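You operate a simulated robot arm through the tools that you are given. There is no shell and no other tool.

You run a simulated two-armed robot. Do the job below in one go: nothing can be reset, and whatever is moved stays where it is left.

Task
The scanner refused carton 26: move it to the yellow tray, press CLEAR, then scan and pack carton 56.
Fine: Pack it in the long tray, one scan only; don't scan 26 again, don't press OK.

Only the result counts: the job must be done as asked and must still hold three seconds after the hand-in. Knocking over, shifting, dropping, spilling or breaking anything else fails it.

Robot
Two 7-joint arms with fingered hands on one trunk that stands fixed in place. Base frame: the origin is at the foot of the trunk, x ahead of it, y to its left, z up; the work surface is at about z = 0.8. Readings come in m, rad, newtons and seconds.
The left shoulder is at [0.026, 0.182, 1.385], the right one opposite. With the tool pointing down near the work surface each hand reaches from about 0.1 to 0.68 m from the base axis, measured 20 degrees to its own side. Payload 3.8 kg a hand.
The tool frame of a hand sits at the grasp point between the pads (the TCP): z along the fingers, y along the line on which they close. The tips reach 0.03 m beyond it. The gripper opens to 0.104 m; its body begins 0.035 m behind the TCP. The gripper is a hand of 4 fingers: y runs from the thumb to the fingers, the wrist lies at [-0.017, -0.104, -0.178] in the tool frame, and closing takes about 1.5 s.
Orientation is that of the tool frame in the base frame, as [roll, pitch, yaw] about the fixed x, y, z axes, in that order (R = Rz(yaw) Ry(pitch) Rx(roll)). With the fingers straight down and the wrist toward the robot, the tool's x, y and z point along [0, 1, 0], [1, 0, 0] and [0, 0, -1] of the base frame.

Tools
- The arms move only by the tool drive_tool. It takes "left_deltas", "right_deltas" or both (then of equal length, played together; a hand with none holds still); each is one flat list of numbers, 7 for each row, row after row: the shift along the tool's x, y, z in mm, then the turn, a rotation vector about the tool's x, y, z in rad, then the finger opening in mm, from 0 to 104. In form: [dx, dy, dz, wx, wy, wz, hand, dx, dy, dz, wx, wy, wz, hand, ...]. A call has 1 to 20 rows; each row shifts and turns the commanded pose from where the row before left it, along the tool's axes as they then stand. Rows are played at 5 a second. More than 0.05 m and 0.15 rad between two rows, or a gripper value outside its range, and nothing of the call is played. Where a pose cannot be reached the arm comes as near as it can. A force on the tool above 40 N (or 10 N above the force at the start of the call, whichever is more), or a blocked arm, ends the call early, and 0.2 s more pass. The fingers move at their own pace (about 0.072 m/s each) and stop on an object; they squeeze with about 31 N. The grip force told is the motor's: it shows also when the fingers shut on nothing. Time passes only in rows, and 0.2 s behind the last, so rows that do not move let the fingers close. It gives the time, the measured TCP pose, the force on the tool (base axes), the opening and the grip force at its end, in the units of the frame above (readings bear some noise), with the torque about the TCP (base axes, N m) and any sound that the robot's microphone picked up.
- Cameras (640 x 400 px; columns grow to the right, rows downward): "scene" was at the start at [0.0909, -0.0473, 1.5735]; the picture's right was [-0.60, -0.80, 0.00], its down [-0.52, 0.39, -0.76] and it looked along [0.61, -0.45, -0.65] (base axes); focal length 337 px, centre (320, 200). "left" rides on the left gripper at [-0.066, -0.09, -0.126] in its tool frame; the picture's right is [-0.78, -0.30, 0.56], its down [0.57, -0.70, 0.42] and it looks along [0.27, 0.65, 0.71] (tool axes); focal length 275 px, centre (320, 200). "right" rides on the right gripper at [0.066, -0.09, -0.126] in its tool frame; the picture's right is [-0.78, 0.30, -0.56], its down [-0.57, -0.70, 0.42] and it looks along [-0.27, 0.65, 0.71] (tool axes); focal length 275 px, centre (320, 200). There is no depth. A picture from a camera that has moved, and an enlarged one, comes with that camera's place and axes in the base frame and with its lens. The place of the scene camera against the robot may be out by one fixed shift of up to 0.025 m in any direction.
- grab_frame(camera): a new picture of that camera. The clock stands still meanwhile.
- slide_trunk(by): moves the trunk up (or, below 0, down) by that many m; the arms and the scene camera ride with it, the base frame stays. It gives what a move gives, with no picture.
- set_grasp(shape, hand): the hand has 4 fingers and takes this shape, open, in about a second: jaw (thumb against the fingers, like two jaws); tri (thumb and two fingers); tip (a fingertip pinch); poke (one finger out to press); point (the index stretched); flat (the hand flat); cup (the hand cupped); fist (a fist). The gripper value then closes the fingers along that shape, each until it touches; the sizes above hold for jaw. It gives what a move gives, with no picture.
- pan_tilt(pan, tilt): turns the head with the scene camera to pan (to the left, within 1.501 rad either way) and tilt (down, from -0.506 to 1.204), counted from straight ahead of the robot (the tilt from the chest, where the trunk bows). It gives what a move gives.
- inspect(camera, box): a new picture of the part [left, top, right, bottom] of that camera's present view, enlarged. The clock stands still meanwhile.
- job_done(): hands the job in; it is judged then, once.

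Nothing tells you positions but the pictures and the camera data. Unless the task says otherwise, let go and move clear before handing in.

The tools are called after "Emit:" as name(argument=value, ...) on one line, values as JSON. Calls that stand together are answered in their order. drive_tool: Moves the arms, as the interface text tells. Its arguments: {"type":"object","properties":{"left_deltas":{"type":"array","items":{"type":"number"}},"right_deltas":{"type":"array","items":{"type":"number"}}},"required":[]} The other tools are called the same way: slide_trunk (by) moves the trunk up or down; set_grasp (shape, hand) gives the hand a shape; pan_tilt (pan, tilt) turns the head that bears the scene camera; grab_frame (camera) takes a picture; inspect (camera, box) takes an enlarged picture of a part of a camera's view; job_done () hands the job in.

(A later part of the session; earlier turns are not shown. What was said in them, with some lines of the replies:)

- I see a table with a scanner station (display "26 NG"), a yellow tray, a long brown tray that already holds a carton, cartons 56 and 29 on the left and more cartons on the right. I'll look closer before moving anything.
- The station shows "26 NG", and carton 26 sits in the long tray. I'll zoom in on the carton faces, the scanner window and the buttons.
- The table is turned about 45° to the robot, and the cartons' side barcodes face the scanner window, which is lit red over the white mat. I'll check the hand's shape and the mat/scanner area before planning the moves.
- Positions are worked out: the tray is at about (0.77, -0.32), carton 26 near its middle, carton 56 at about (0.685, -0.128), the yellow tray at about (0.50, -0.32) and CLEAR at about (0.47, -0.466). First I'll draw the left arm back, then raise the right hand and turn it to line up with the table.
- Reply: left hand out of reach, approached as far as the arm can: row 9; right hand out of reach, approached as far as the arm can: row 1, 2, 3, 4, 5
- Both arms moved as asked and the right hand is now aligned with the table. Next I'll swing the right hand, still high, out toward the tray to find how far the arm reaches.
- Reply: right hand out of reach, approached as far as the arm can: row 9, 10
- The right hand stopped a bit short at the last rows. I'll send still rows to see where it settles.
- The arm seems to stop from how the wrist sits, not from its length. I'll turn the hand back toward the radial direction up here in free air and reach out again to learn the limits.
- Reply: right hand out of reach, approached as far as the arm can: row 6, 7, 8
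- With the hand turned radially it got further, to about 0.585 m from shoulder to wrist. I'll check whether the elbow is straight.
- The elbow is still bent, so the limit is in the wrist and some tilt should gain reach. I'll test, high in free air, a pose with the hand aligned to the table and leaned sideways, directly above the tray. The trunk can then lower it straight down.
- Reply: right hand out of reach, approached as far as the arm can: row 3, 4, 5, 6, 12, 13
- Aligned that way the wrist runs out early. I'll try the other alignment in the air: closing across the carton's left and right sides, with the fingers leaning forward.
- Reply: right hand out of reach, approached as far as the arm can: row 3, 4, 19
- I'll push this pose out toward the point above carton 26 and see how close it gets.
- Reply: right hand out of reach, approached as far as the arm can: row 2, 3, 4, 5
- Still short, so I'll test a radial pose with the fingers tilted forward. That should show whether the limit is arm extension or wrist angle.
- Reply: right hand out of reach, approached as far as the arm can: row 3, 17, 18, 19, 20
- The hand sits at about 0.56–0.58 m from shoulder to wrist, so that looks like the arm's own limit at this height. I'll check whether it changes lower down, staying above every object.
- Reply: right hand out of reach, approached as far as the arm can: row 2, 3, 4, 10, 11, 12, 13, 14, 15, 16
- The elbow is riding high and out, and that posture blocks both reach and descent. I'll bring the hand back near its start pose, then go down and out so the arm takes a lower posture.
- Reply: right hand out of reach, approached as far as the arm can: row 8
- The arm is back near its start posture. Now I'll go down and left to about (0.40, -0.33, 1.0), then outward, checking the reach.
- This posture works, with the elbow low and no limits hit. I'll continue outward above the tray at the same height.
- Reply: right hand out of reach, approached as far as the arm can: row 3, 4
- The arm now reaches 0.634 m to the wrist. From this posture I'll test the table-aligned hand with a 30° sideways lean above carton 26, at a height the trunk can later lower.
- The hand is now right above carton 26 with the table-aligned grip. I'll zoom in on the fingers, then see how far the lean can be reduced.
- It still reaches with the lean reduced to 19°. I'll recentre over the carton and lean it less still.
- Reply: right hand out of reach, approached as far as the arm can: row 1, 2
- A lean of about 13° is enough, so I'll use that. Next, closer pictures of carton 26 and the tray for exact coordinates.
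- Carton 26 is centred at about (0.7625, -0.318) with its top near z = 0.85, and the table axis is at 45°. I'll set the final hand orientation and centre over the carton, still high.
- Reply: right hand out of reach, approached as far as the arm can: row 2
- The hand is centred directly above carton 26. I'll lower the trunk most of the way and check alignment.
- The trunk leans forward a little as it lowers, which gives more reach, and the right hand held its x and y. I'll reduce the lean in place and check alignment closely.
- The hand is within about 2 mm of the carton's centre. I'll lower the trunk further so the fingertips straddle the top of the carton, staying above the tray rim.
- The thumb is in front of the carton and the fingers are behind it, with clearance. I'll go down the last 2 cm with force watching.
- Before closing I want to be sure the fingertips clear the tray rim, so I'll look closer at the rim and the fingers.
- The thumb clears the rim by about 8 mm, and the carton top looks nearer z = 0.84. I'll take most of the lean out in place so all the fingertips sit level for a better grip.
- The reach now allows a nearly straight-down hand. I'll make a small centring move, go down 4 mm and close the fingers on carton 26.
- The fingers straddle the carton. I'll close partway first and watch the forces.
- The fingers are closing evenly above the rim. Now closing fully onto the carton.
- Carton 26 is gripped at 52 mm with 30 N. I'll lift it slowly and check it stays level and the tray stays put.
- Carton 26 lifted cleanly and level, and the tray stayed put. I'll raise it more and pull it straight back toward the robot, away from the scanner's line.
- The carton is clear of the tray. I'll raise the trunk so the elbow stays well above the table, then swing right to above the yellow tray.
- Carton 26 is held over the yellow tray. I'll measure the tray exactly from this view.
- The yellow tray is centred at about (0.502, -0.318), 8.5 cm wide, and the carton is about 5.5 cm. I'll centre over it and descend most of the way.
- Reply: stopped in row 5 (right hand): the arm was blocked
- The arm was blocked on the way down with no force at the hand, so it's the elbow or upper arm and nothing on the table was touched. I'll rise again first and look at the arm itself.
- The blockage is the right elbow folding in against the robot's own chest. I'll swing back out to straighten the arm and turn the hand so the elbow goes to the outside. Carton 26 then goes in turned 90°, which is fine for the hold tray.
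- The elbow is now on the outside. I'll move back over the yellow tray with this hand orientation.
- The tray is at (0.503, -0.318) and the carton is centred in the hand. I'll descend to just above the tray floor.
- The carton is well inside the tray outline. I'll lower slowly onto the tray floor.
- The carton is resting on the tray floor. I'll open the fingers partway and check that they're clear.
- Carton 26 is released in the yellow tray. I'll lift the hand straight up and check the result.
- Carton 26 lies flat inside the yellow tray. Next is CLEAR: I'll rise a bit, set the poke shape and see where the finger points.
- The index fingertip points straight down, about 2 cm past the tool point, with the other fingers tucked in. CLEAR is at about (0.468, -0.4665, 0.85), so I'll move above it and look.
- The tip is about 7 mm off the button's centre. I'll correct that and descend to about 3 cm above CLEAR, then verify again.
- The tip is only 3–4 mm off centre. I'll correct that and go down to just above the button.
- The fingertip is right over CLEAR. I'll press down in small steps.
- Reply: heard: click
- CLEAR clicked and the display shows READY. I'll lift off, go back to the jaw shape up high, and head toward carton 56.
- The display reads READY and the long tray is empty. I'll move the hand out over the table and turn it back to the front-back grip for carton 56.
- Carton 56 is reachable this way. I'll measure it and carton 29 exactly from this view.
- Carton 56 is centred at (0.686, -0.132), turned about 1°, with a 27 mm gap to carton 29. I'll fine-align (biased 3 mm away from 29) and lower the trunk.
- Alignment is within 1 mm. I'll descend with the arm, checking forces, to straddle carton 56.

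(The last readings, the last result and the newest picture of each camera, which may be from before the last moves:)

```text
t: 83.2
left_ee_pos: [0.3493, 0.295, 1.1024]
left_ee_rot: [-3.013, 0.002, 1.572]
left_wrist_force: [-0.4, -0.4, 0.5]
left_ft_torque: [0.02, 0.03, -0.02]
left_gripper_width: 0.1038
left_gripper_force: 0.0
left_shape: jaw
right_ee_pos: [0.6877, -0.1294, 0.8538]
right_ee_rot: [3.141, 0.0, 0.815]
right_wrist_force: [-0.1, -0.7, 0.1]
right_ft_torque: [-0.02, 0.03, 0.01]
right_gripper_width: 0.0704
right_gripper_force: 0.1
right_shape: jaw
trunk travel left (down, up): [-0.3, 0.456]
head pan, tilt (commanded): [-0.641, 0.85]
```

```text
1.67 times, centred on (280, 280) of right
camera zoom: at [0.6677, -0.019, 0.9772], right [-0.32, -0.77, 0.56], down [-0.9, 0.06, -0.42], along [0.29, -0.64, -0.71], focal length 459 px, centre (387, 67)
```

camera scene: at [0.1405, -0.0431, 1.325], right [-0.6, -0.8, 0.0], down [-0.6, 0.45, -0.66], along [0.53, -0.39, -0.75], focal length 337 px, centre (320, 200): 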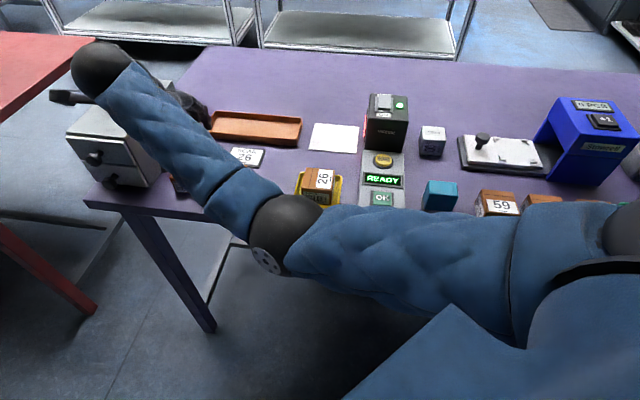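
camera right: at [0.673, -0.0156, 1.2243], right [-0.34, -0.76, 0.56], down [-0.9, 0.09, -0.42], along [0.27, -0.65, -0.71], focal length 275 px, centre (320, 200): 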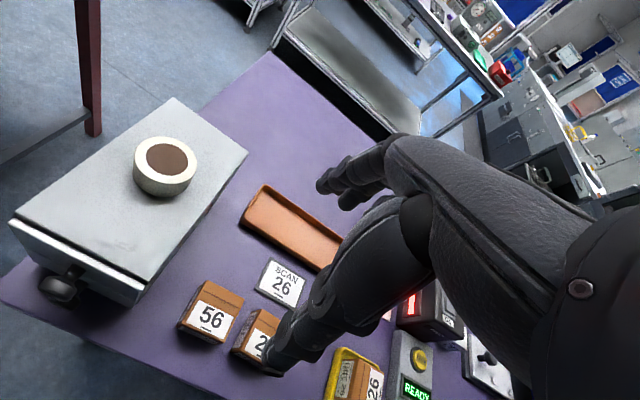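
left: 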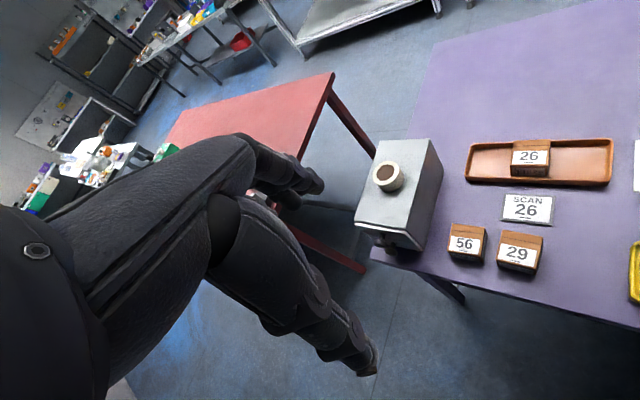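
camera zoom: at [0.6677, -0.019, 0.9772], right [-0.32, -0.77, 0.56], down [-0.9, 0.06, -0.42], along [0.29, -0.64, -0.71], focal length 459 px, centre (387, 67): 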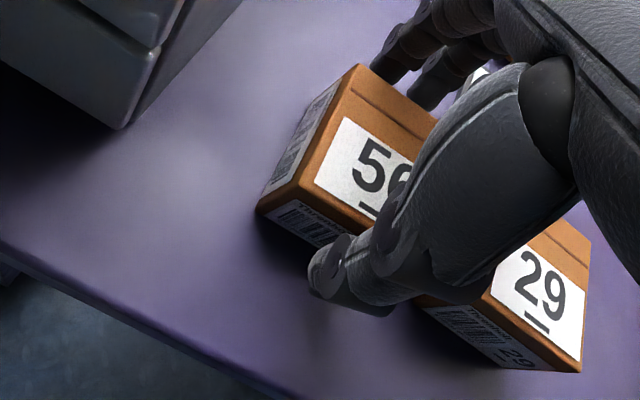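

The fingers are evenly around carton 56 and clear of 29. Closing fully.

Emit:
drive_tool(right_deltas=[0, 0, 0, 0, 0, 0, 64, 0, 0, 0, 0, 0, 0, 58, 0, 0, 0, 0, 0, 0, 50, 0, 0, 0, 0, 0, 0, 40, 0, 0, 0, 0, 0, 0, 30, 0, 0, 0, 0, 0, 0, 30, 0, 0, 0, 0, 0, 0, 30])

Emit:
inspect(camera="right", box=[120, 160, 440, 400])

```text
t: 84.8
left_ee_pos: [0.3493, 0.2962, 1.1015]
left_ee_rot: [-3.013, 0.001, 1.568]
left_wrist_force: [0.1, -0.6, -0.3]
left_ft_torque: [-0.03, -0.01, 0.0]
left_gripper_width: 0.1037
left_gripper_force: 0.0
left_shape: jaw
right_ee_pos: [0.6875, -0.1278, 0.8529]
right_ee_rot: [3.141, 0.002, 0.815]
right_wrist_force: [0.5, -0.4, -0.1]
right_ft_torque: [0.0, 0.05, 0.0]
right_gripper_width: 0.0517
right_gripper_force: 30.6
right_shape: jaw
trunk travel left (down, up): [-0.3, 0.456]
head pan, tilt (commanded): [-0.641, 0.85]
```

```text
1.67 times, centred on (280, 280) of right
camera zoom: at [0.6677, -0.019, 0.9771], right [-0.32, -0.77, 0.56], down [-0.9, 0.06, -0.42], along [0.29, -0.64, -0.71], focal length 459 px, centre (387, 67)
```

zoom: 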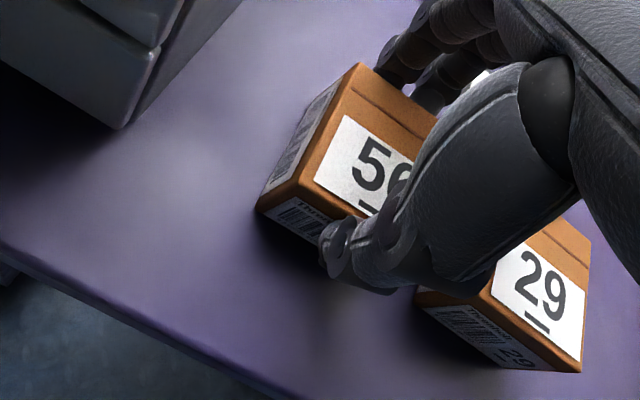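

Carton 56 is gripped at 52 mm with 31 N. Lifting straight up, slowly.

Emit:
drive_tool(right_deltas=[0, 0, -4, 0, 0, 0, 30, 0, 0, -6, 0, 0, 0, 30, 0, 0, -10, 0, 0, 0, 30, 0, 0, -15, 0, 0, 0, 30, 0, 0, -25, 0, 0, 0, 30])

Emit:
inspect(camera="right", box=[120, 160, 440, 400])

Emit:
grab_frame(camera="scene")

```text
t: 86.0
left_ee_pos: [0.349, 0.2969, 1.1014]
left_ee_rot: [-3.011, 0.002, 1.572]
left_wrist_force: [-0.4, 0.3, 0.2]
left_ft_torque: [0.01, 0.01, 0.0]
left_gripper_width: 0.1039
left_gripper_force: 0.0
left_shape: jaw
right_ee_pos: [0.6896, -0.1287, 0.9166]
right_ee_rot: [3.141, 0.001, 0.815]
right_wrist_force: [0.3, -0.8, -1.8]
right_ft_torque: [-0.01, 0.02, -0.01]
right_gripper_width: 0.0516
right_gripper_force: 31.3
right_shape: jaw
trunk travel left (down, up): [-0.3, 0.456]
head pan, tilt (commanded): [-0.641, 0.85]
```

```text
1.67 times, centred on (280, 280) of right
camera zoom: at [0.669, -0.0186, 1.0394], right [-0.32, -0.77, 0.56], down [-0.9, 0.06, -0.42], along [0.29, -0.64, -0.71], focal length 459 px, centre (387, 67)
```

zoom: 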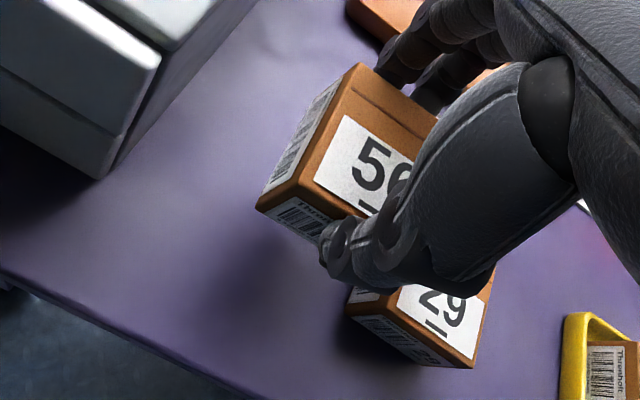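

```text
taken
camera scene: at [0.1408, -0.0431, 1.3249], right [-0.6, -0.8, 0.0], down [-0.6, 0.45, -0.66], along [0.53, -0.39, -0.75], focal length 337 px, centre (320, 200)
```

scene: 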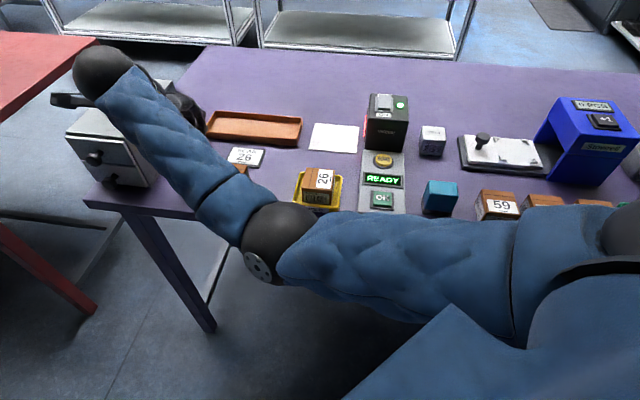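

Carton 56 is in hand and 29 is untouched. Before scanning I'll measure the white mat and the scanner window.

Emit:
inspect(camera="scene", box=[290, 80, 430, 220])

```text
2.86 times, centred on (360, 150) of scene
camera zoom: at [0.1408, -0.0431, 1.3249], right [-0.6, -0.8, 0.0], down [-0.6, 0.45, -0.66], along [0.53, -0.39, -0.75], focal length 962 px, centre (206, 343)
```

zoom: 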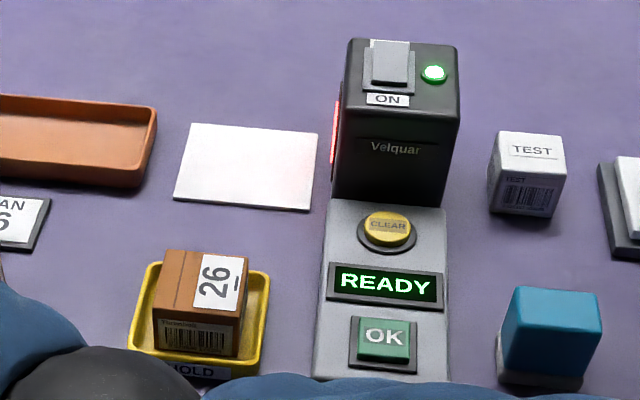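

The mat's centre is about (0.636, -0.470) and the scanner's left face is about 7 cm to its right. I'll carry 56 high to a point above the mat with its right-side barcode facing the window, staying above the beam.

Emit:
drive_tool(right_deltas=[0, 0, -34, 0, 0, 0.03, 30, 0, 0, -34, 0, 0, 0, 30, 0, 0, -34, 0, 0, 0, 30, 0, 0, -34, 0, 0, 0, 30, -30.9, 22.9, 0, 0, 0, 0, 30, -30.9, 22.9, 0, 0, 0, 0, 30, -30.9, 22.9, 0, 0, 0, 0, 30, -30.9, 22.9, 0, 0, 0, 0, 30, -30.9, 22.9, 0, 0, 0, 0, 30])

Emit:
grab_frame(camera="scene")

```text
t: 88.0
left_ee_pos: [0.3494, 0.2961, 1.1023]
left_ee_rot: [-3.013, 0.001, 1.571]
left_wrist_force: [-1.2, 0.1, 0.0]
left_ft_torque: [0.04, -0.01, 0.0]
left_gripper_width: 0.1037
left_gripper_force: 0.0
left_shape: jaw
right_ee_pos: [0.6612, -0.3199, 1.0497]
right_ee_rot: [3.141, 0.0, 0.786]
right_wrist_force: [-0.5, -0.2, -2.1]
right_ft_torque: [0.03, -0.04, 0.01]
right_gripper_width: 0.0516
right_gripper_force: 31.5
right_shape: jaw
trunk travel left (down, up): [-0.3, 0.456]
head pan, tilt (commanded): [-0.641, 0.85]
```

```text
taken
camera scene: at [0.1411, -0.0441, 1.3248], right [-0.6, -0.8, 0.0], down [-0.6, 0.45, -0.66], along [0.53, -0.39, -0.75], focal length 337 px, centre (320, 200)
```

scene: 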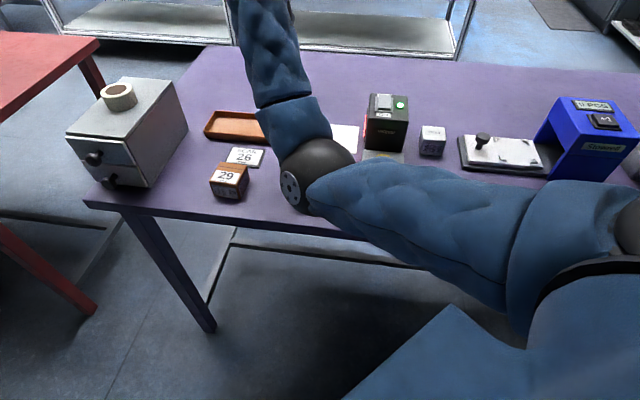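

Emit:
drive_tool(right_deltas=[-30.8, 22.8, 0, 0, 0, 0, 30, -30.8, 22.8, 0, 0, 0, 0, 30, -30.8, 22.8, 0, 0, 0, 0, 30, -30.8, 22.8, 0, 0, 0, 0, 30])

Emit:
grab_frame(camera="scene")

Emit:
grab_frame(camera="right")

```text
t: 89.0
left_ee_pos: [0.3486, 0.2952, 1.102]
left_ee_rot: [-3.013, 0.001, 1.572]
left_wrist_force: [0.2, -0.2, -0.3]
left_ft_torque: [-0.01, -0.03, 0.0]
left_gripper_width: 0.1038
left_gripper_force: 0.0
left_shape: jaw
right_ee_pos: [0.6386, -0.4707, 1.0509]
right_ee_rot: [3.141, -0.001, 0.787]
right_wrist_force: [0.4, 0.6, -1.6]
right_ft_torque: [0.04, 0.0, 0.0]
right_gripper_width: 0.0516
right_gripper_force: 31.6
right_shape: jaw
trunk travel left (down, up): [-0.3, 0.456]
head pan, tilt (commanded): [-0.641, 0.85]
```

```text
taken
camera scene: at [0.141, -0.0438, 1.3248], right [-0.6, -0.8, 0.0], down [-0.6, 0.45, -0.66], along [0.53, -0.39, -0.75], focal length 337 px, centre (320, 200)
```

scene: 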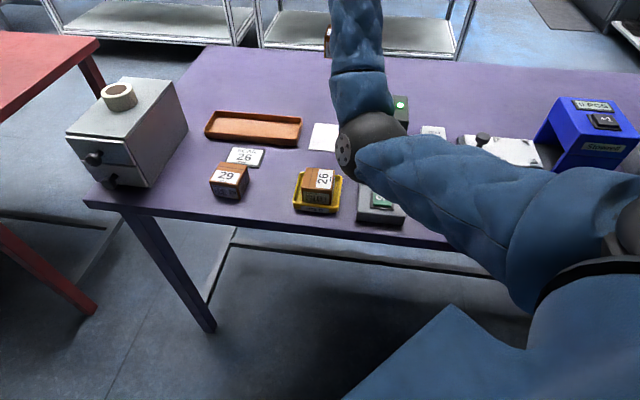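

```text
taken
camera right: at [0.6218, -0.3604, 1.1749], right [-0.34, -0.76, 0.56], down [-0.9, 0.09, -0.42], along [0.27, -0.65, -0.71], focal length 275 px, centre (320, 200)
```

right: 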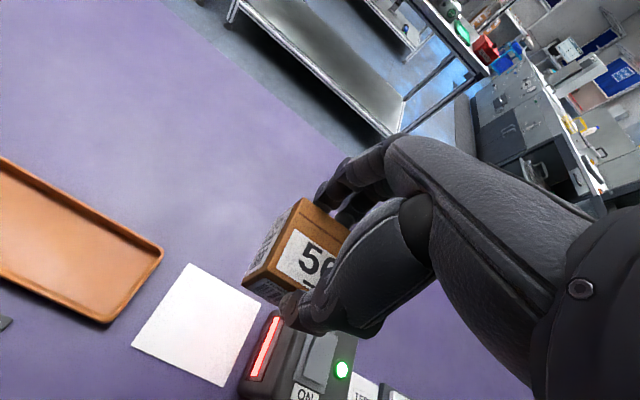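

Emit:
inspect(camera="right", box=[120, 240, 380, 400])

```text
2.46 times, centred on (250, 320) of right
camera zoom: at [0.6218, -0.3604, 1.1749], right [-0.34, -0.76, 0.56], down [-0.9, 0.09, -0.42], along [0.27, -0.65, -0.71], focal length 678 px, centre (492, -95)
```

zoom: 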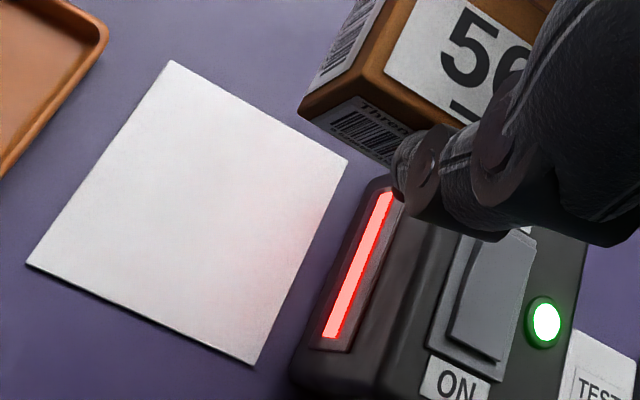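

The window strip runs at w ≈ 0.766 (height about 0.84), matching the mat's centre. I'll shift 18 mm to line up and lower carton 56 into the scan zone once.

Emit:
drive_tool(right_deltas=[0, -18, 0, 0, 0, 0, 30, 0, 0, 36, 0, 0, 0, 30, 0, 0, 36, 0, 0, 0, 30, 0, 0, 36, 0, 0, 0, 30, 0, 0, 36, 0, 0, 0, 30, 0, 0, 36, 0, 0, 0, 30])

Emit:
grab_frame(camera="scene")

Emit:
grab_frame(camera="right")

```text
t: 90.4
left_ee_pos: [0.35, 0.2967, 1.1012]
left_ee_rot: [-3.012, 0.003, 1.571]
left_wrist_force: [0.7, -0.5, 0.4]
left_ft_torque: [0.0, 0.0, 0.03]
left_gripper_width: 0.1036
left_gripper_force: 0.1
left_shape: jaw
right_ee_pos: [0.6234, -0.4571, 0.8693]
right_ee_rot: [3.141, 0.001, 0.786]
right_wrist_force: [-0.3, 0.1, -0.8]
right_ft_torque: [0.0, 0.01, -0.01]
right_gripper_width: 0.0514
right_gripper_force: 30.8
right_shape: jaw
trunk travel left (down, up): [-0.3, 0.456]
head pan, tilt (commanded): [-0.641, 0.85]
```

```text
taken
camera scene: at [0.1413, -0.0435, 1.3248], right [-0.6, -0.8, 0.0], down [-0.6, 0.45, -0.66], along [0.53, -0.39, -0.75], focal length 337 px, centre (320, 200)
```

scene: 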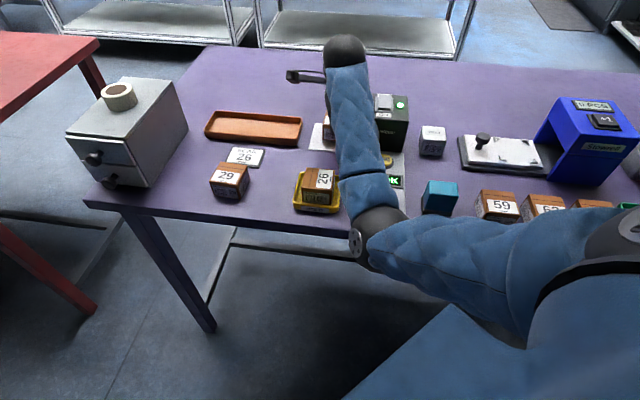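

```text
taken
camera right: at [0.6085, -0.3475, 0.9929], right [-0.34, -0.76, 0.56], down [-0.9, 0.09, -0.42], along [0.27, -0.65, -0.71], focal length 275 px, centre (320, 200)
```

right: 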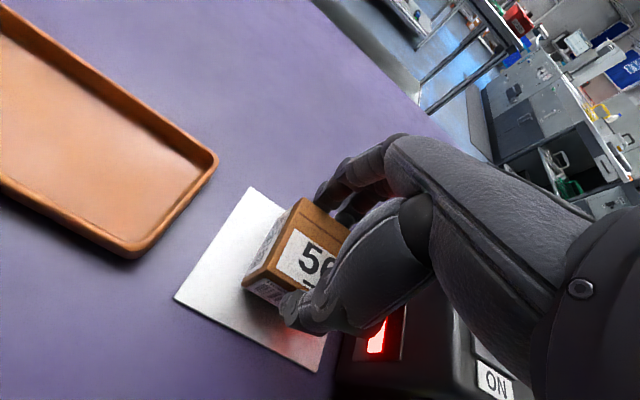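

Emit:
inspect(camera="scene", box=[340, 90, 440, 220])

Emit:
inspect(camera="right", box=[160, 170, 440, 390])

```text
3.08 times, centred on (390, 155) of scene
camera zoom: at [0.1413, -0.0435, 1.3248], right [-0.6, -0.8, 0.0], down [-0.6, 0.45, -0.66], along [0.53, -0.39, -0.75], focal length 1036 px, centre (105, 338)
```

zoom: 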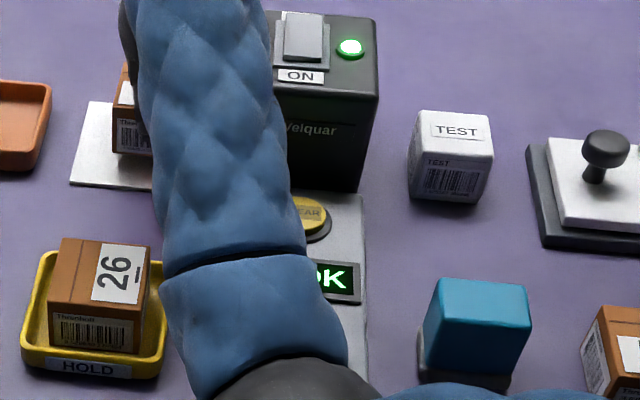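

```text
1.82 times, centred on (300, 280) of right
camera zoom: at [0.6085, -0.3475, 0.9929], right [-0.34, -0.76, 0.56], down [-0.9, 0.09, -0.42], along [0.27, -0.65, -0.71], focal length 500 px, centre (356, 54)
```

zoom: 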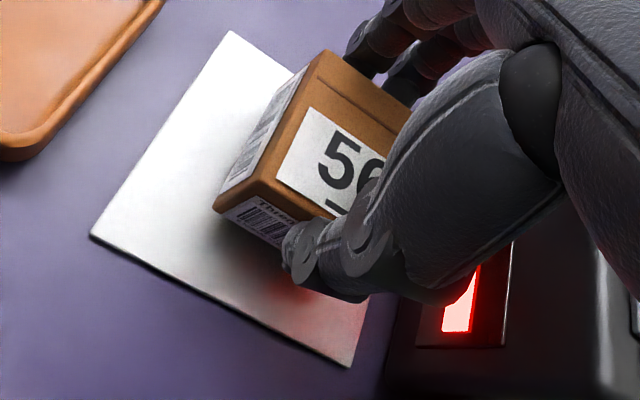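

The display now ends in "OK", so it has read the carton. I'll leave the zone straight upward right away and then read the display fully.

Emit:
drive_tool(right_deltas=[0, 0, -40, 0, 0, 0, 30, 0, 0, -40, 0, 0, 0, 30, 0, 0, -40, 0, 0, 0, 30, 0, 0, -40, 0, 0, 0, 30, 0, 0, -30, 0, 0, 0, 30])

Emit:
inspect(camera="scene", box=[300, 90, 440, 230])

```text
t: 91.6
left_ee_pos: [0.3491, 0.2967, 1.1019]
left_ee_rot: [-3.015, 0.002, 1.571]
left_wrist_force: [0.5, 0.0, 0.1]
left_ft_torque: [0.03, 0.04, -0.01]
left_gripper_width: 0.1039
left_gripper_force: 0.1
left_shape: jaw
right_ee_pos: [0.6235, -0.4564, 1.0616]
right_ee_rot: [3.142, -0.001, 0.786]
right_wrist_force: [0.4, 0.6, -1.0]
right_ft_torque: [0.04, 0.02, 0.03]
right_gripper_width: 0.0515
right_gripper_force: 30.6
right_shape: jaw
trunk travel left (down, up): [-0.3, 0.456]
head pan, tilt (commanded): [-0.641, 0.85]
```

```text
2.86 times, centred on (370, 160) of scene
camera zoom: at [0.1408, -0.0431, 1.3249], right [-0.6, -0.8, 0.0], down [-0.6, 0.45, -0.66], along [0.53, -0.39, -0.75], focal length 962 px, centre (177, 314)
```

zoom: 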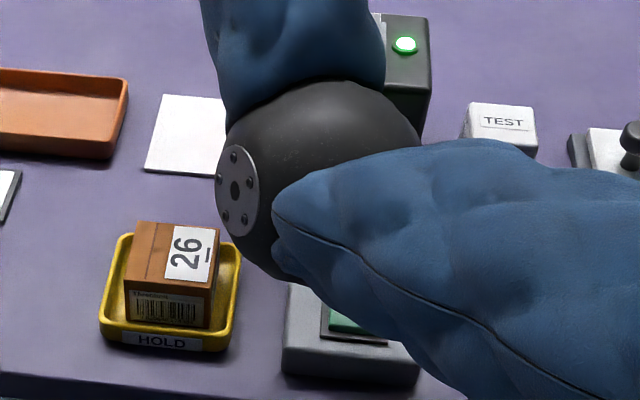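

Moving left at height to above the long tray, staying well above the beam.

Emit:
drive_tool(right_deltas=[39, 0.9, 0, 0, 0, 0, 30, 39, 0.9, 0, 0, 0, 0, 30, 39, 0.9, 0, 0, 0, 0, 30, 39, 0.9, 0, 0, 0, 0, 30, 39, 0.9, 0, 0, 0, 0, 30])

Emit:
grab_frame(camera="scene")

Emit:
inspect(camera="scene", box=[300, 90, 440, 230])

Emit:
grab_frame(camera="right")

```text
t: 92.8
left_ee_pos: [0.3487, 0.297, 1.1018]
left_ee_rot: [-3.014, 0.002, 1.57]
left_wrist_force: [-1.1, -0.4, 0.1]
left_ft_torque: [-0.02, -0.06, 0.0]
left_gripper_width: 0.1038
left_gripper_force: 0.1
left_shape: jaw
right_ee_pos: [0.7676, -0.3203, 1.0608]
right_ee_rot: [3.141, 0.0, 0.785]
right_wrist_force: [0.0, 0.3, -2.3]
right_ft_torque: [-0.02, -0.04, 0.01]
right_gripper_width: 0.0514
right_gripper_force: 31.0
right_shape: jaw
trunk travel left (down, up): [-0.3, 0.456]
head pan, tilt (commanded): [-0.641, 0.85]
```

```text
taken
camera scene: at [0.1401, -0.0423, 1.3249], right [-0.6, -0.8, 0.0], down [-0.6, 0.45, -0.66], along [0.53, -0.4, -0.75], focal length 337 px, centre (320, 200)
```

scene: 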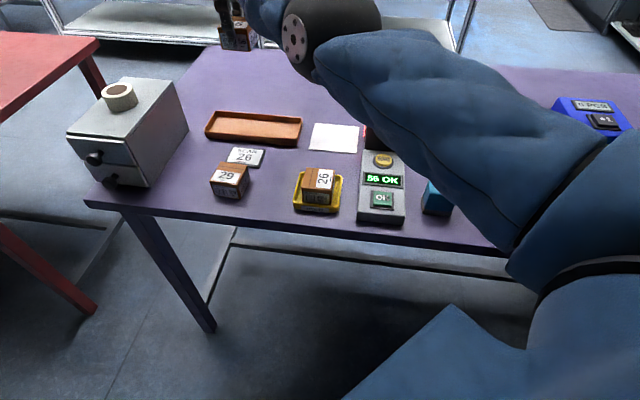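

```text
2.86 times, centred on (370, 160) of scene
camera zoom: at [0.1401, -0.0423, 1.3249], right [-0.6, -0.8, 0.0], down [-0.6, 0.45, -0.66], along [0.53, -0.4, -0.75], focal length 962 px, centre (177, 314)
```

zoom: 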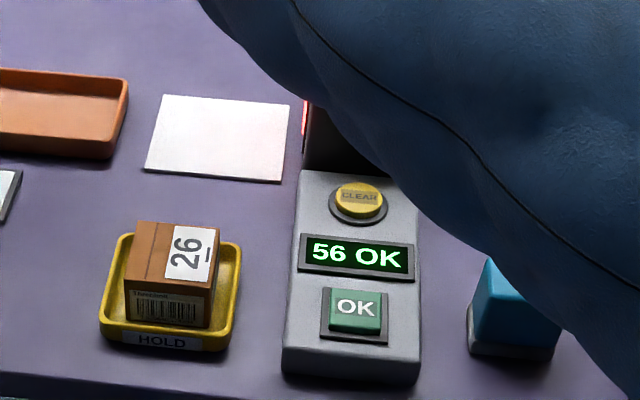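

```text
taken
camera right: at [0.7512, -0.2105, 1.1848], right [-0.34, -0.76, 0.56], down [-0.9, 0.09, -0.43], along [0.27, -0.65, -0.71], focal length 275 px, centre (320, 200)
```

right: 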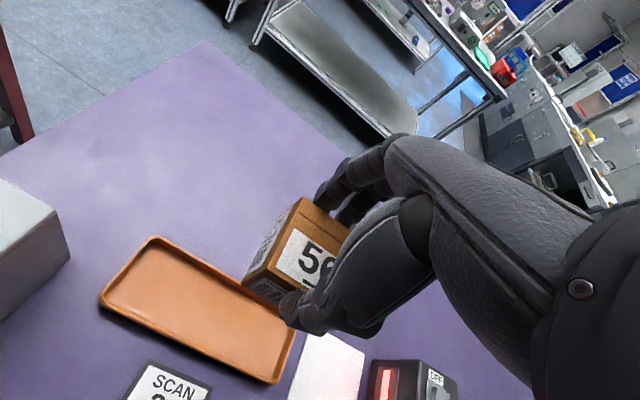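

The display reads "56 OK" from a single scan. Carton 56 is now above the long tray, so I'll measure the tray from here.

Emit:
inspect(camera="right", box=[80, 210, 380, 400])

```text
2.11 times, centred on (230, 305) of right
camera zoom: at [0.7512, -0.2105, 1.1848], right [-0.34, -0.76, 0.56], down [-0.9, 0.09, -0.43], along [0.27, -0.65, -0.71], focal length 580 px, centre (510, -21)
```

zoom: 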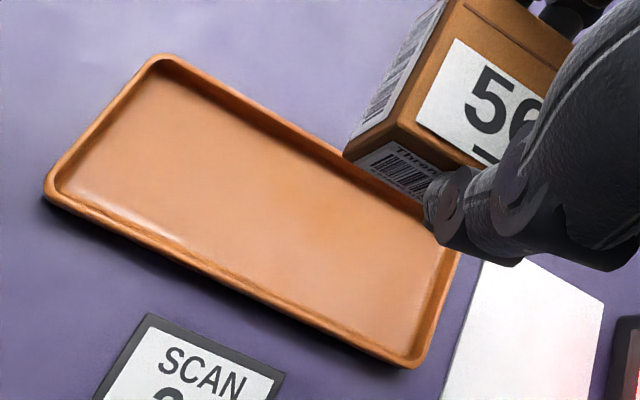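

I'll nudge 2.5 mm to centre and descend to about 2 cm above the tray floor.

Emit:
drive_tool(right_deltas=[0, -2.5, 0, 0, 0, 0, 30, 0, 0, 30, 0, 0, 0, 30, 0, 0, 30, 0, 0, 0, 30, 0, 0, 30, 0, 0, 0, 30, 0, 0, 30, 0, 0, 0, 30, 0, 0, 30, 0, 0, 0, 30])

Emit:
inspect(camera="right", box=[80, 160, 400, 400])

Emit:
grab_frame(camera="scene")

```text
t: 94.2
left_ee_pos: [0.3494, 0.2969, 1.1015]
left_ee_rot: [-3.012, 0.002, 1.568]
left_wrist_force: [-0.4, 0.6, -0.7]
left_ft_torque: [0.0, 0.01, 0.02]
left_gripper_width: 0.1036
left_gripper_force: 0.2
left_shape: jaw
right_ee_pos: [0.7642, -0.3216, 0.9084]
right_ee_rot: [3.141, 0.002, 0.786]
right_wrist_force: [-0.1, -0.2, -0.7]
right_ft_torque: [0.0, -0.01, -0.01]
right_gripper_width: 0.0514
right_gripper_force: 30.9
right_shape: jaw
trunk travel left (down, up): [-0.3, 0.456]
head pan, tilt (commanded): [-0.641, 0.85]
```

```text
1.67 times, centred on (240, 280) of right
camera zoom: at [0.7473, -0.2105, 1.033], right [-0.34, -0.76, 0.56], down [-0.9, 0.09, -0.42], along [0.27, -0.65, -0.71], focal length 459 px, centre (453, 67)
```

zoom: 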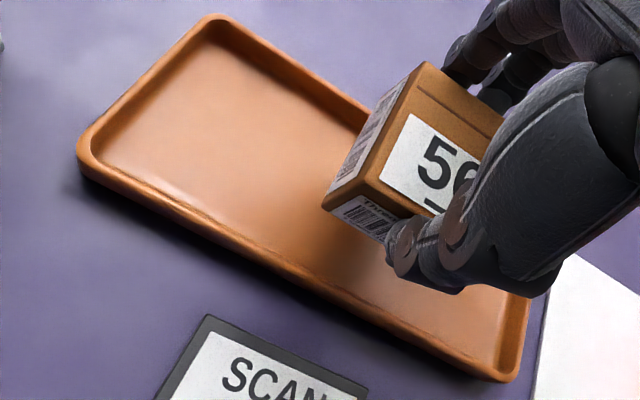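

```text
taken
camera scene: at [0.1416, -0.0435, 1.3247], right [-0.6, -0.8, 0.0], down [-0.6, 0.45, -0.66], along [0.53, -0.39, -0.75], focal length 337 px, centre (320, 200)
```

scene: 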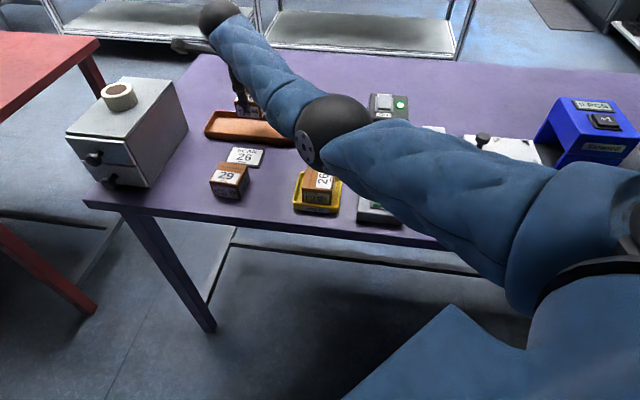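

Emit:
drive_tool(right_deltas=[0, -1.5, 0, 0, 0, 0, 30, 0, 0, 15, 0, 0, 0, 30, 0, 0, 15, 0, 0, 0, 30, 0, 0, 12, 0, 0, 0, 30, 0, 0, 3, 0, 0, 0, 30])

Emit:
drive_tool(right_deltas=[0, 0, 2, 0, 0, 0, 30, 0, 0, 2, 0, 0, 0, 30, 0, 0, 0, 0, 0, 0, 30])

Emit:
inspect(camera="right", box=[80, 160, 400, 400])

Emit:
inspect(camera="scene", box=[180, 60, 320, 170])

```text
t: 95.4
left_ee_pos: [0.3491, 0.297, 1.1019]
left_ee_rot: [-3.013, 0.002, 1.571]
left_wrist_force: [-0.2, -0.7, 0.4]
left_ft_torque: [-0.01, -0.01, -0.02]
left_gripper_width: 0.1038
left_gripper_force: 0.0
left_shape: jaw
right_ee_pos: [0.7633, -0.32, 0.8634]
right_ee_rot: [-3.142, 0.0, 0.785]
right_wrist_force: [-0.9, 0.9, -1.8]
right_ft_torque: [-0.04, -0.01, 0.02]
right_gripper_width: 0.0516
right_gripper_force: 30.6
right_shape: jaw
trunk travel left (down, up): [-0.3, 0.456]
head pan, tilt (commanded): [-0.641, 0.85]
```

```text
t: 96.2
left_ee_pos: [0.3498, 0.2962, 1.1018]
left_ee_rot: [-3.012, 0.002, 1.573]
left_wrist_force: [-0.3, -0.5, 0.2]
left_ft_torque: [0.01, -0.01, 0.0]
left_gripper_width: 0.1034
left_gripper_force: 0.0
left_shape: jaw
right_ee_pos: [0.7627, -0.3204, 0.8608]
right_ee_rot: [-3.141, -0.001, 0.787]
right_wrist_force: [0.7, 0.0, -1.7]
right_ft_torque: [0.01, -0.03, 0.05]
right_gripper_width: 0.0515
right_gripper_force: 30.9
right_shape: jaw
trunk travel left (down, up): [-0.3, 0.456]
head pan, tilt (commanded): [-0.641, 0.85]
```

```text
1.67 times, centred on (240, 280) of right
camera zoom: at [0.7466, -0.2095, 0.9846], right [-0.34, -0.76, 0.56], down [-0.9, 0.09, -0.42], along [0.27, -0.65, -0.71], focal length 459 px, centre (453, 67)
```

zoom: 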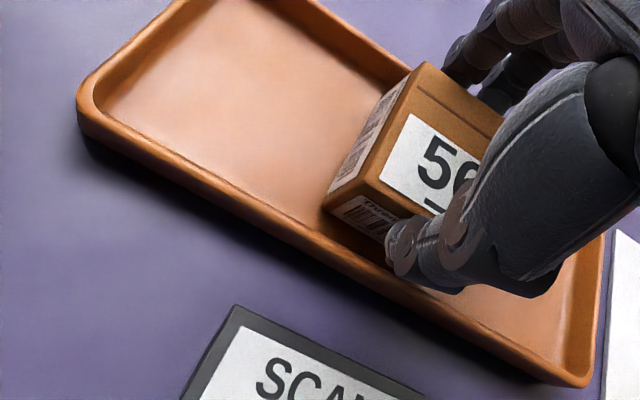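

```text
3.64 times, centred on (250, 115) of scene
camera zoom: at [0.1411, -0.0432, 1.3248], right [-0.6, -0.8, 0.0], down [-0.6, 0.45, -0.66], along [0.53, -0.39, -0.75], focal length 1225 px, centre (574, 509)
```

zoom: 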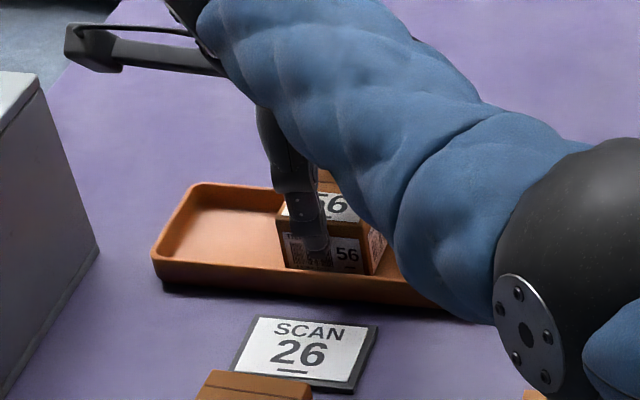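

Carton 56 sits inside the tray walls, just above the floor. I'll lower it in tiny steps until it touches.

Emit:
drive_tool(right_deltas=[0, 0, 2, 0, 0, 0, 30, 0, 0, 0, 0, 0, 0, 30])

Emit:
drive_tool(right_deltas=[0, 0, 1.5, 0, 0, 0, 30, 0, 0, 0, 0, 0, 0, 30])

```text
t: 96.8
left_ee_pos: [0.3495, 0.2954, 1.1018]
left_ee_rot: [-3.013, 0.003, 1.571]
left_wrist_force: [0.2, 0.3, 0.0]
left_ft_torque: [0.03, 0.03, -0.02]
left_gripper_width: 0.1036
left_gripper_force: 0.1
left_shape: jaw
right_ee_pos: [0.762, -0.319, 0.8572]
right_ee_rot: [-3.141, -0.001, 0.786]
right_wrist_force: [-0.3, 0.0, -2.0]
right_ft_torque: [-0.02, 0.0, -0.01]
right_gripper_width: 0.0515
right_gripper_force: 31.0
right_shape: jaw
trunk travel left (down, up): [-0.3, 0.456]
head pan, tilt (commanded): [-0.641, 0.85]
```

```text
t: 97.4
left_ee_pos: [0.3499, 0.2969, 1.101]
left_ee_rot: [-3.012, 0.001, 1.571]
left_wrist_force: [-0.5, -1.1, -0.6]
left_ft_torque: [0.04, -0.01, -0.03]
left_gripper_width: 0.1038
left_gripper_force: 0.1
left_shape: jaw
right_ee_pos: [0.7637, -0.3194, 0.8582]
right_ee_rot: [3.141, 0.001, 0.785]
right_wrist_force: [0.6, 0.3, 0.3]
right_ft_torque: [-0.01, 0.0, -0.02]
right_gripper_width: 0.0515
right_gripper_force: 30.3
right_shape: jaw
trunk travel left (down, up): [-0.3, 0.456]
head pan, tilt (commanded): [-0.641, 0.85]
```

It has touched the tray floor. I'll release gently and check.

Emit:
drive_tool(right_deltas=[0, 0, 0.5, 0, 0, 0, 30, 0, 0, 0, 0, 0, 0, 54, 0, 0, 0, 0, 0, 0, 60, 0, 0, 0, 0, 0, 0, 68, 0, 0, 0, 0, 0, 0, 78, 0, 0, 0, 0, 0, 0, 78])

Emit:
inspect(camera="right", box=[80, 160, 400, 400])

Emit:
inspect(camera="scene", box=[180, 60, 320, 170])

```text
t: 98.8
left_ee_pos: [0.3483, 0.297, 1.1005]
left_ee_rot: [-3.014, 0.001, 1.569]
left_wrist_force: [-0.2, 0.4, -0.2]
left_ft_torque: [0.01, -0.03, -0.01]
left_gripper_width: 0.104
left_gripper_force: 0.0
left_shape: jaw
right_ee_pos: [0.7627, -0.3192, 0.8568]
right_ee_rot: [3.141, 0.0, 0.784]
right_wrist_force: [0.3, 0.2, 0.1]
right_ft_torque: [0.0, -0.02, -0.01]
right_gripper_width: 0.0776
right_gripper_force: 0.1
right_shape: jaw
trunk travel left (down, up): [-0.3, 0.456]
head pan, tilt (commanded): [-0.641, 0.85]
```

```text
1.67 times, centred on (240, 280) of right
camera zoom: at [0.7464, -0.209, 0.9809], right [-0.34, -0.76, 0.56], down [-0.9, 0.09, -0.42], along [0.27, -0.65, -0.71], focal length 459 px, centre (453, 67)
```

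zoom: 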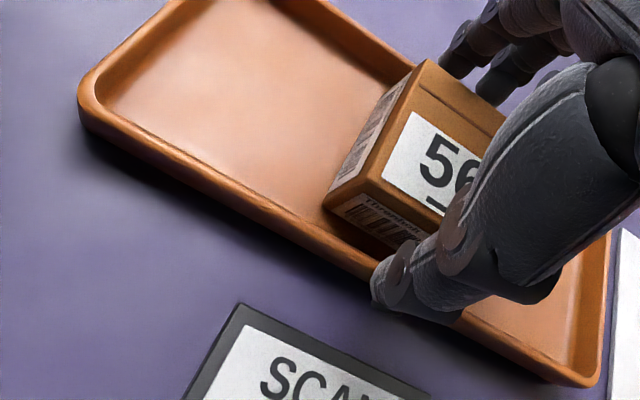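

```text
3.64 times, centred on (250, 115) of scene
camera zoom: at [0.1409, -0.0431, 1.3248], right [-0.6, -0.8, 0.0], down [-0.6, 0.45, -0.66], along [0.53, -0.39, -0.75], focal length 1225 px, centre (574, 509)
```

zoom: 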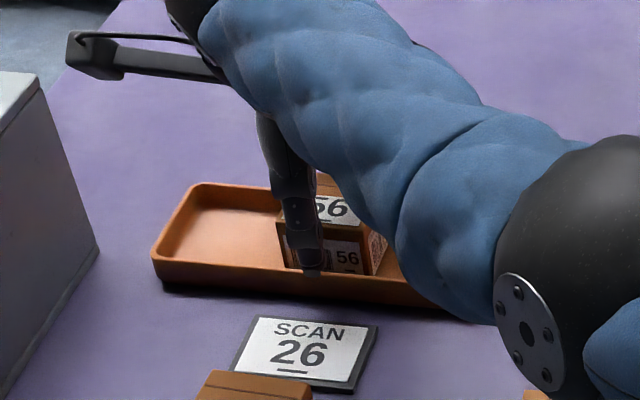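

Carton 56 is released and lies flat in the tray. Lifting the hand straight up and clear.

Emit:
drive_tool(right_deltas=[0, 0, -8, 0, 0, 0, 78, 0, 0, -15, 0, 0, 0, 78, 0, 0, -25, 0, 0, 0, 78, 0, 0, -35, 0, 0, 0, 78, 0, 0, -40, 0, 0, 0, 78, 0, 0, -40, 0, 0, 0, 78])

Emit:
grab_frame(camera="scene")

Emit:
grab_frame(camera="right")

```text
t: 100.2
left_ee_pos: [0.3468, 0.2953, 1.1028]
left_ee_rot: [-3.015, 0.002, 1.571]
left_wrist_force: [0.1, 0.4, 0.0]
left_ft_torque: [0.01, 0.0, 0.02]
left_gripper_width: 0.1035
left_gripper_force: 0.0
left_shape: jaw
right_ee_pos: [0.7625, -0.3173, 1.0198]
right_ee_rot: [3.141, 0.002, 0.786]
right_wrist_force: [0.1, 0.7, -0.4]
right_ft_torque: [0.02, -0.02, 0.02]
right_gripper_width: 0.0778
right_gripper_force: 0.1
right_shape: jaw
trunk travel left (down, up): [-0.3, 0.456]
head pan, tilt (commanded): [-0.641, 0.85]
```

```text
taken
camera scene: at [0.1404, -0.0429, 1.3249], right [-0.6, -0.8, 0.0], down [-0.6, 0.45, -0.66], along [0.53, -0.39, -0.75], focal length 337 px, centre (320, 200)
```

scene: 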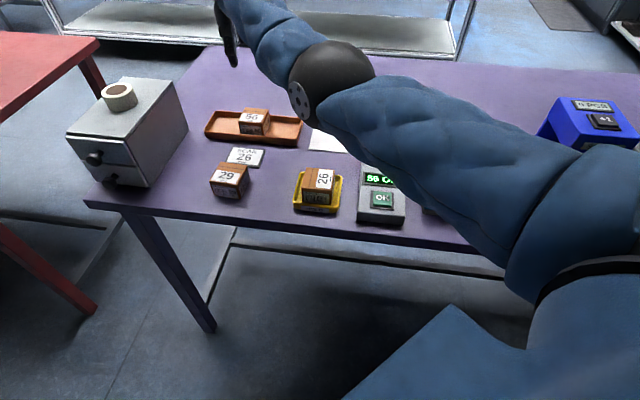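

```text
taken
camera right: at [0.7462, -0.2082, 1.1442], right [-0.34, -0.76, 0.56], down [-0.9, 0.09, -0.42], along [0.27, -0.65, -0.71], focal length 275 px, centre (320, 200)
```

right: 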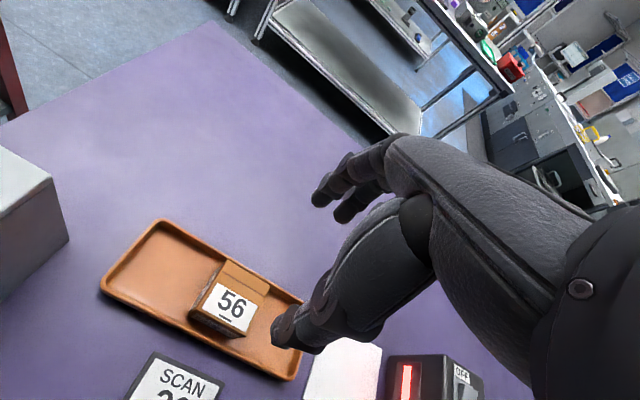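

Both cartons look right. I'll raise the trunk so the arm is well clear and do a last check of the whole table.

Emit:
slide_trunk(by=0.18)

Emit:
grab_frame(camera="scene")

Emit:
inspect(camera="scene", box=[170, 130, 330, 260])

Emit:
inspect(camera="scene", box=[270, 130, 430, 270])

```text
t: 102.2
left_ee_pos: [0.349, 0.2962, 1.2819]
left_ee_rot: [-3.011, 0.0, 1.569]
left_wrist_force: [-0.2, 0.1, 0.0]
left_ft_torque: [-0.01, 0.0, -0.01]
left_gripper_width: 0.1036
left_gripper_force: 0.0
left_shape: jaw
right_ee_pos: [0.7447, -0.3202, 1.2452]
right_ee_rot: [3.097, -0.046, 0.788]
right_wrist_force: [0.3, -0.3, -0.3]
right_ft_torque: [0.02, 0.04, 0.0]
right_gripper_width: 0.0779
right_gripper_force: 0.0
right_shape: jaw
trunk travel left (down, up): [-0.48, 0.276]
head pan, tilt (commanded): [-0.641, 0.85]
```

```text
taken
camera scene: at [0.093, -0.0432, 1.5064], right [-0.6, -0.8, 0.0], down [-0.6, 0.45, -0.66], along [0.53, -0.39, -0.75], focal length 337 px, centre (320, 200)
```

scene: 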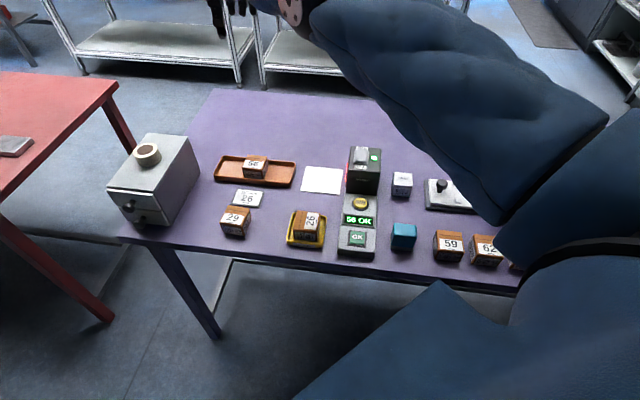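

```text
3.08 times, centred on (250, 195) of scene
camera zoom: at [0.093, -0.0432, 1.5064], right [-0.6, -0.8, 0.0], down [-0.6, 0.45, -0.66], along [0.53, -0.39, -0.75], focal length 1036 px, centre (535, 215)
```

zoom: 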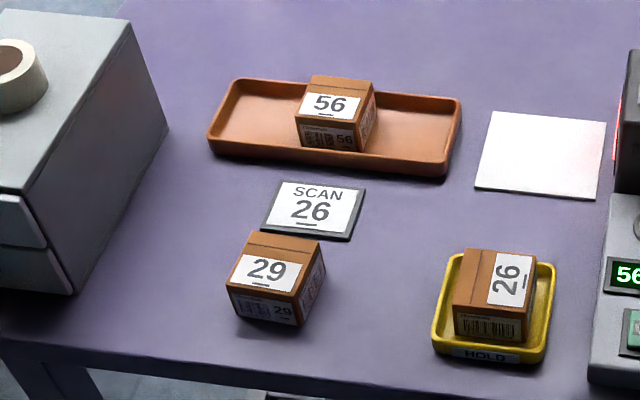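

```text
2.86 times, centred on (350, 200) of scene
camera zoom: at [0.093, -0.0432, 1.5064], right [-0.6, -0.8, 0.0], down [-0.6, 0.45, -0.66], along [0.53, -0.39, -0.75], focal length 962 px, centre (234, 200)
```

zoom: 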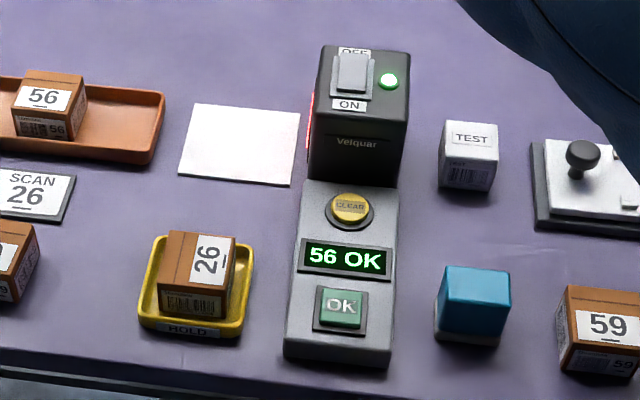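

The final check matches the job: carton 26 is in the yellow HOLD tray, carton 56 is in the long tray, and the display shows "56 OK" after one scan. OK was not pressed, nothing else looks moved and both hands are clear, so I'm handing in.

Emit:
job_done()

```text
The job is handed in.
```

Carton 26 is in the yellow HOLD tray, CLEAR was pressed, and carton 56 was scanned and packed in the long tray. I've handed the job in.

- **Carton 26:** it lies flat inside the tray, turned 90° from how it sat before. I carried it above the scanner's beam, so it was not scanned again.
- **CLEAR:** the button clicked and the display went from "26 NG" to "READY".
- **Carton 56:** I held it in front of the scanner window once, and the display then read "56 OK". No beep was picked up, so the display is my only evidence for the scan.
- **Everything else:** OK was not pressed, and in the final pictures nothing else I could see on the table had moved. The far right end of the table was hidden behind the arm. Both hands were empty and clear of the table at hand-in.

On the first try at lowering carton 26, the right elbow came up against the robot's own chest and the arm stopped. The hand felt no contact and nothing on the table was touched. I changed the arm's posture and carried on.
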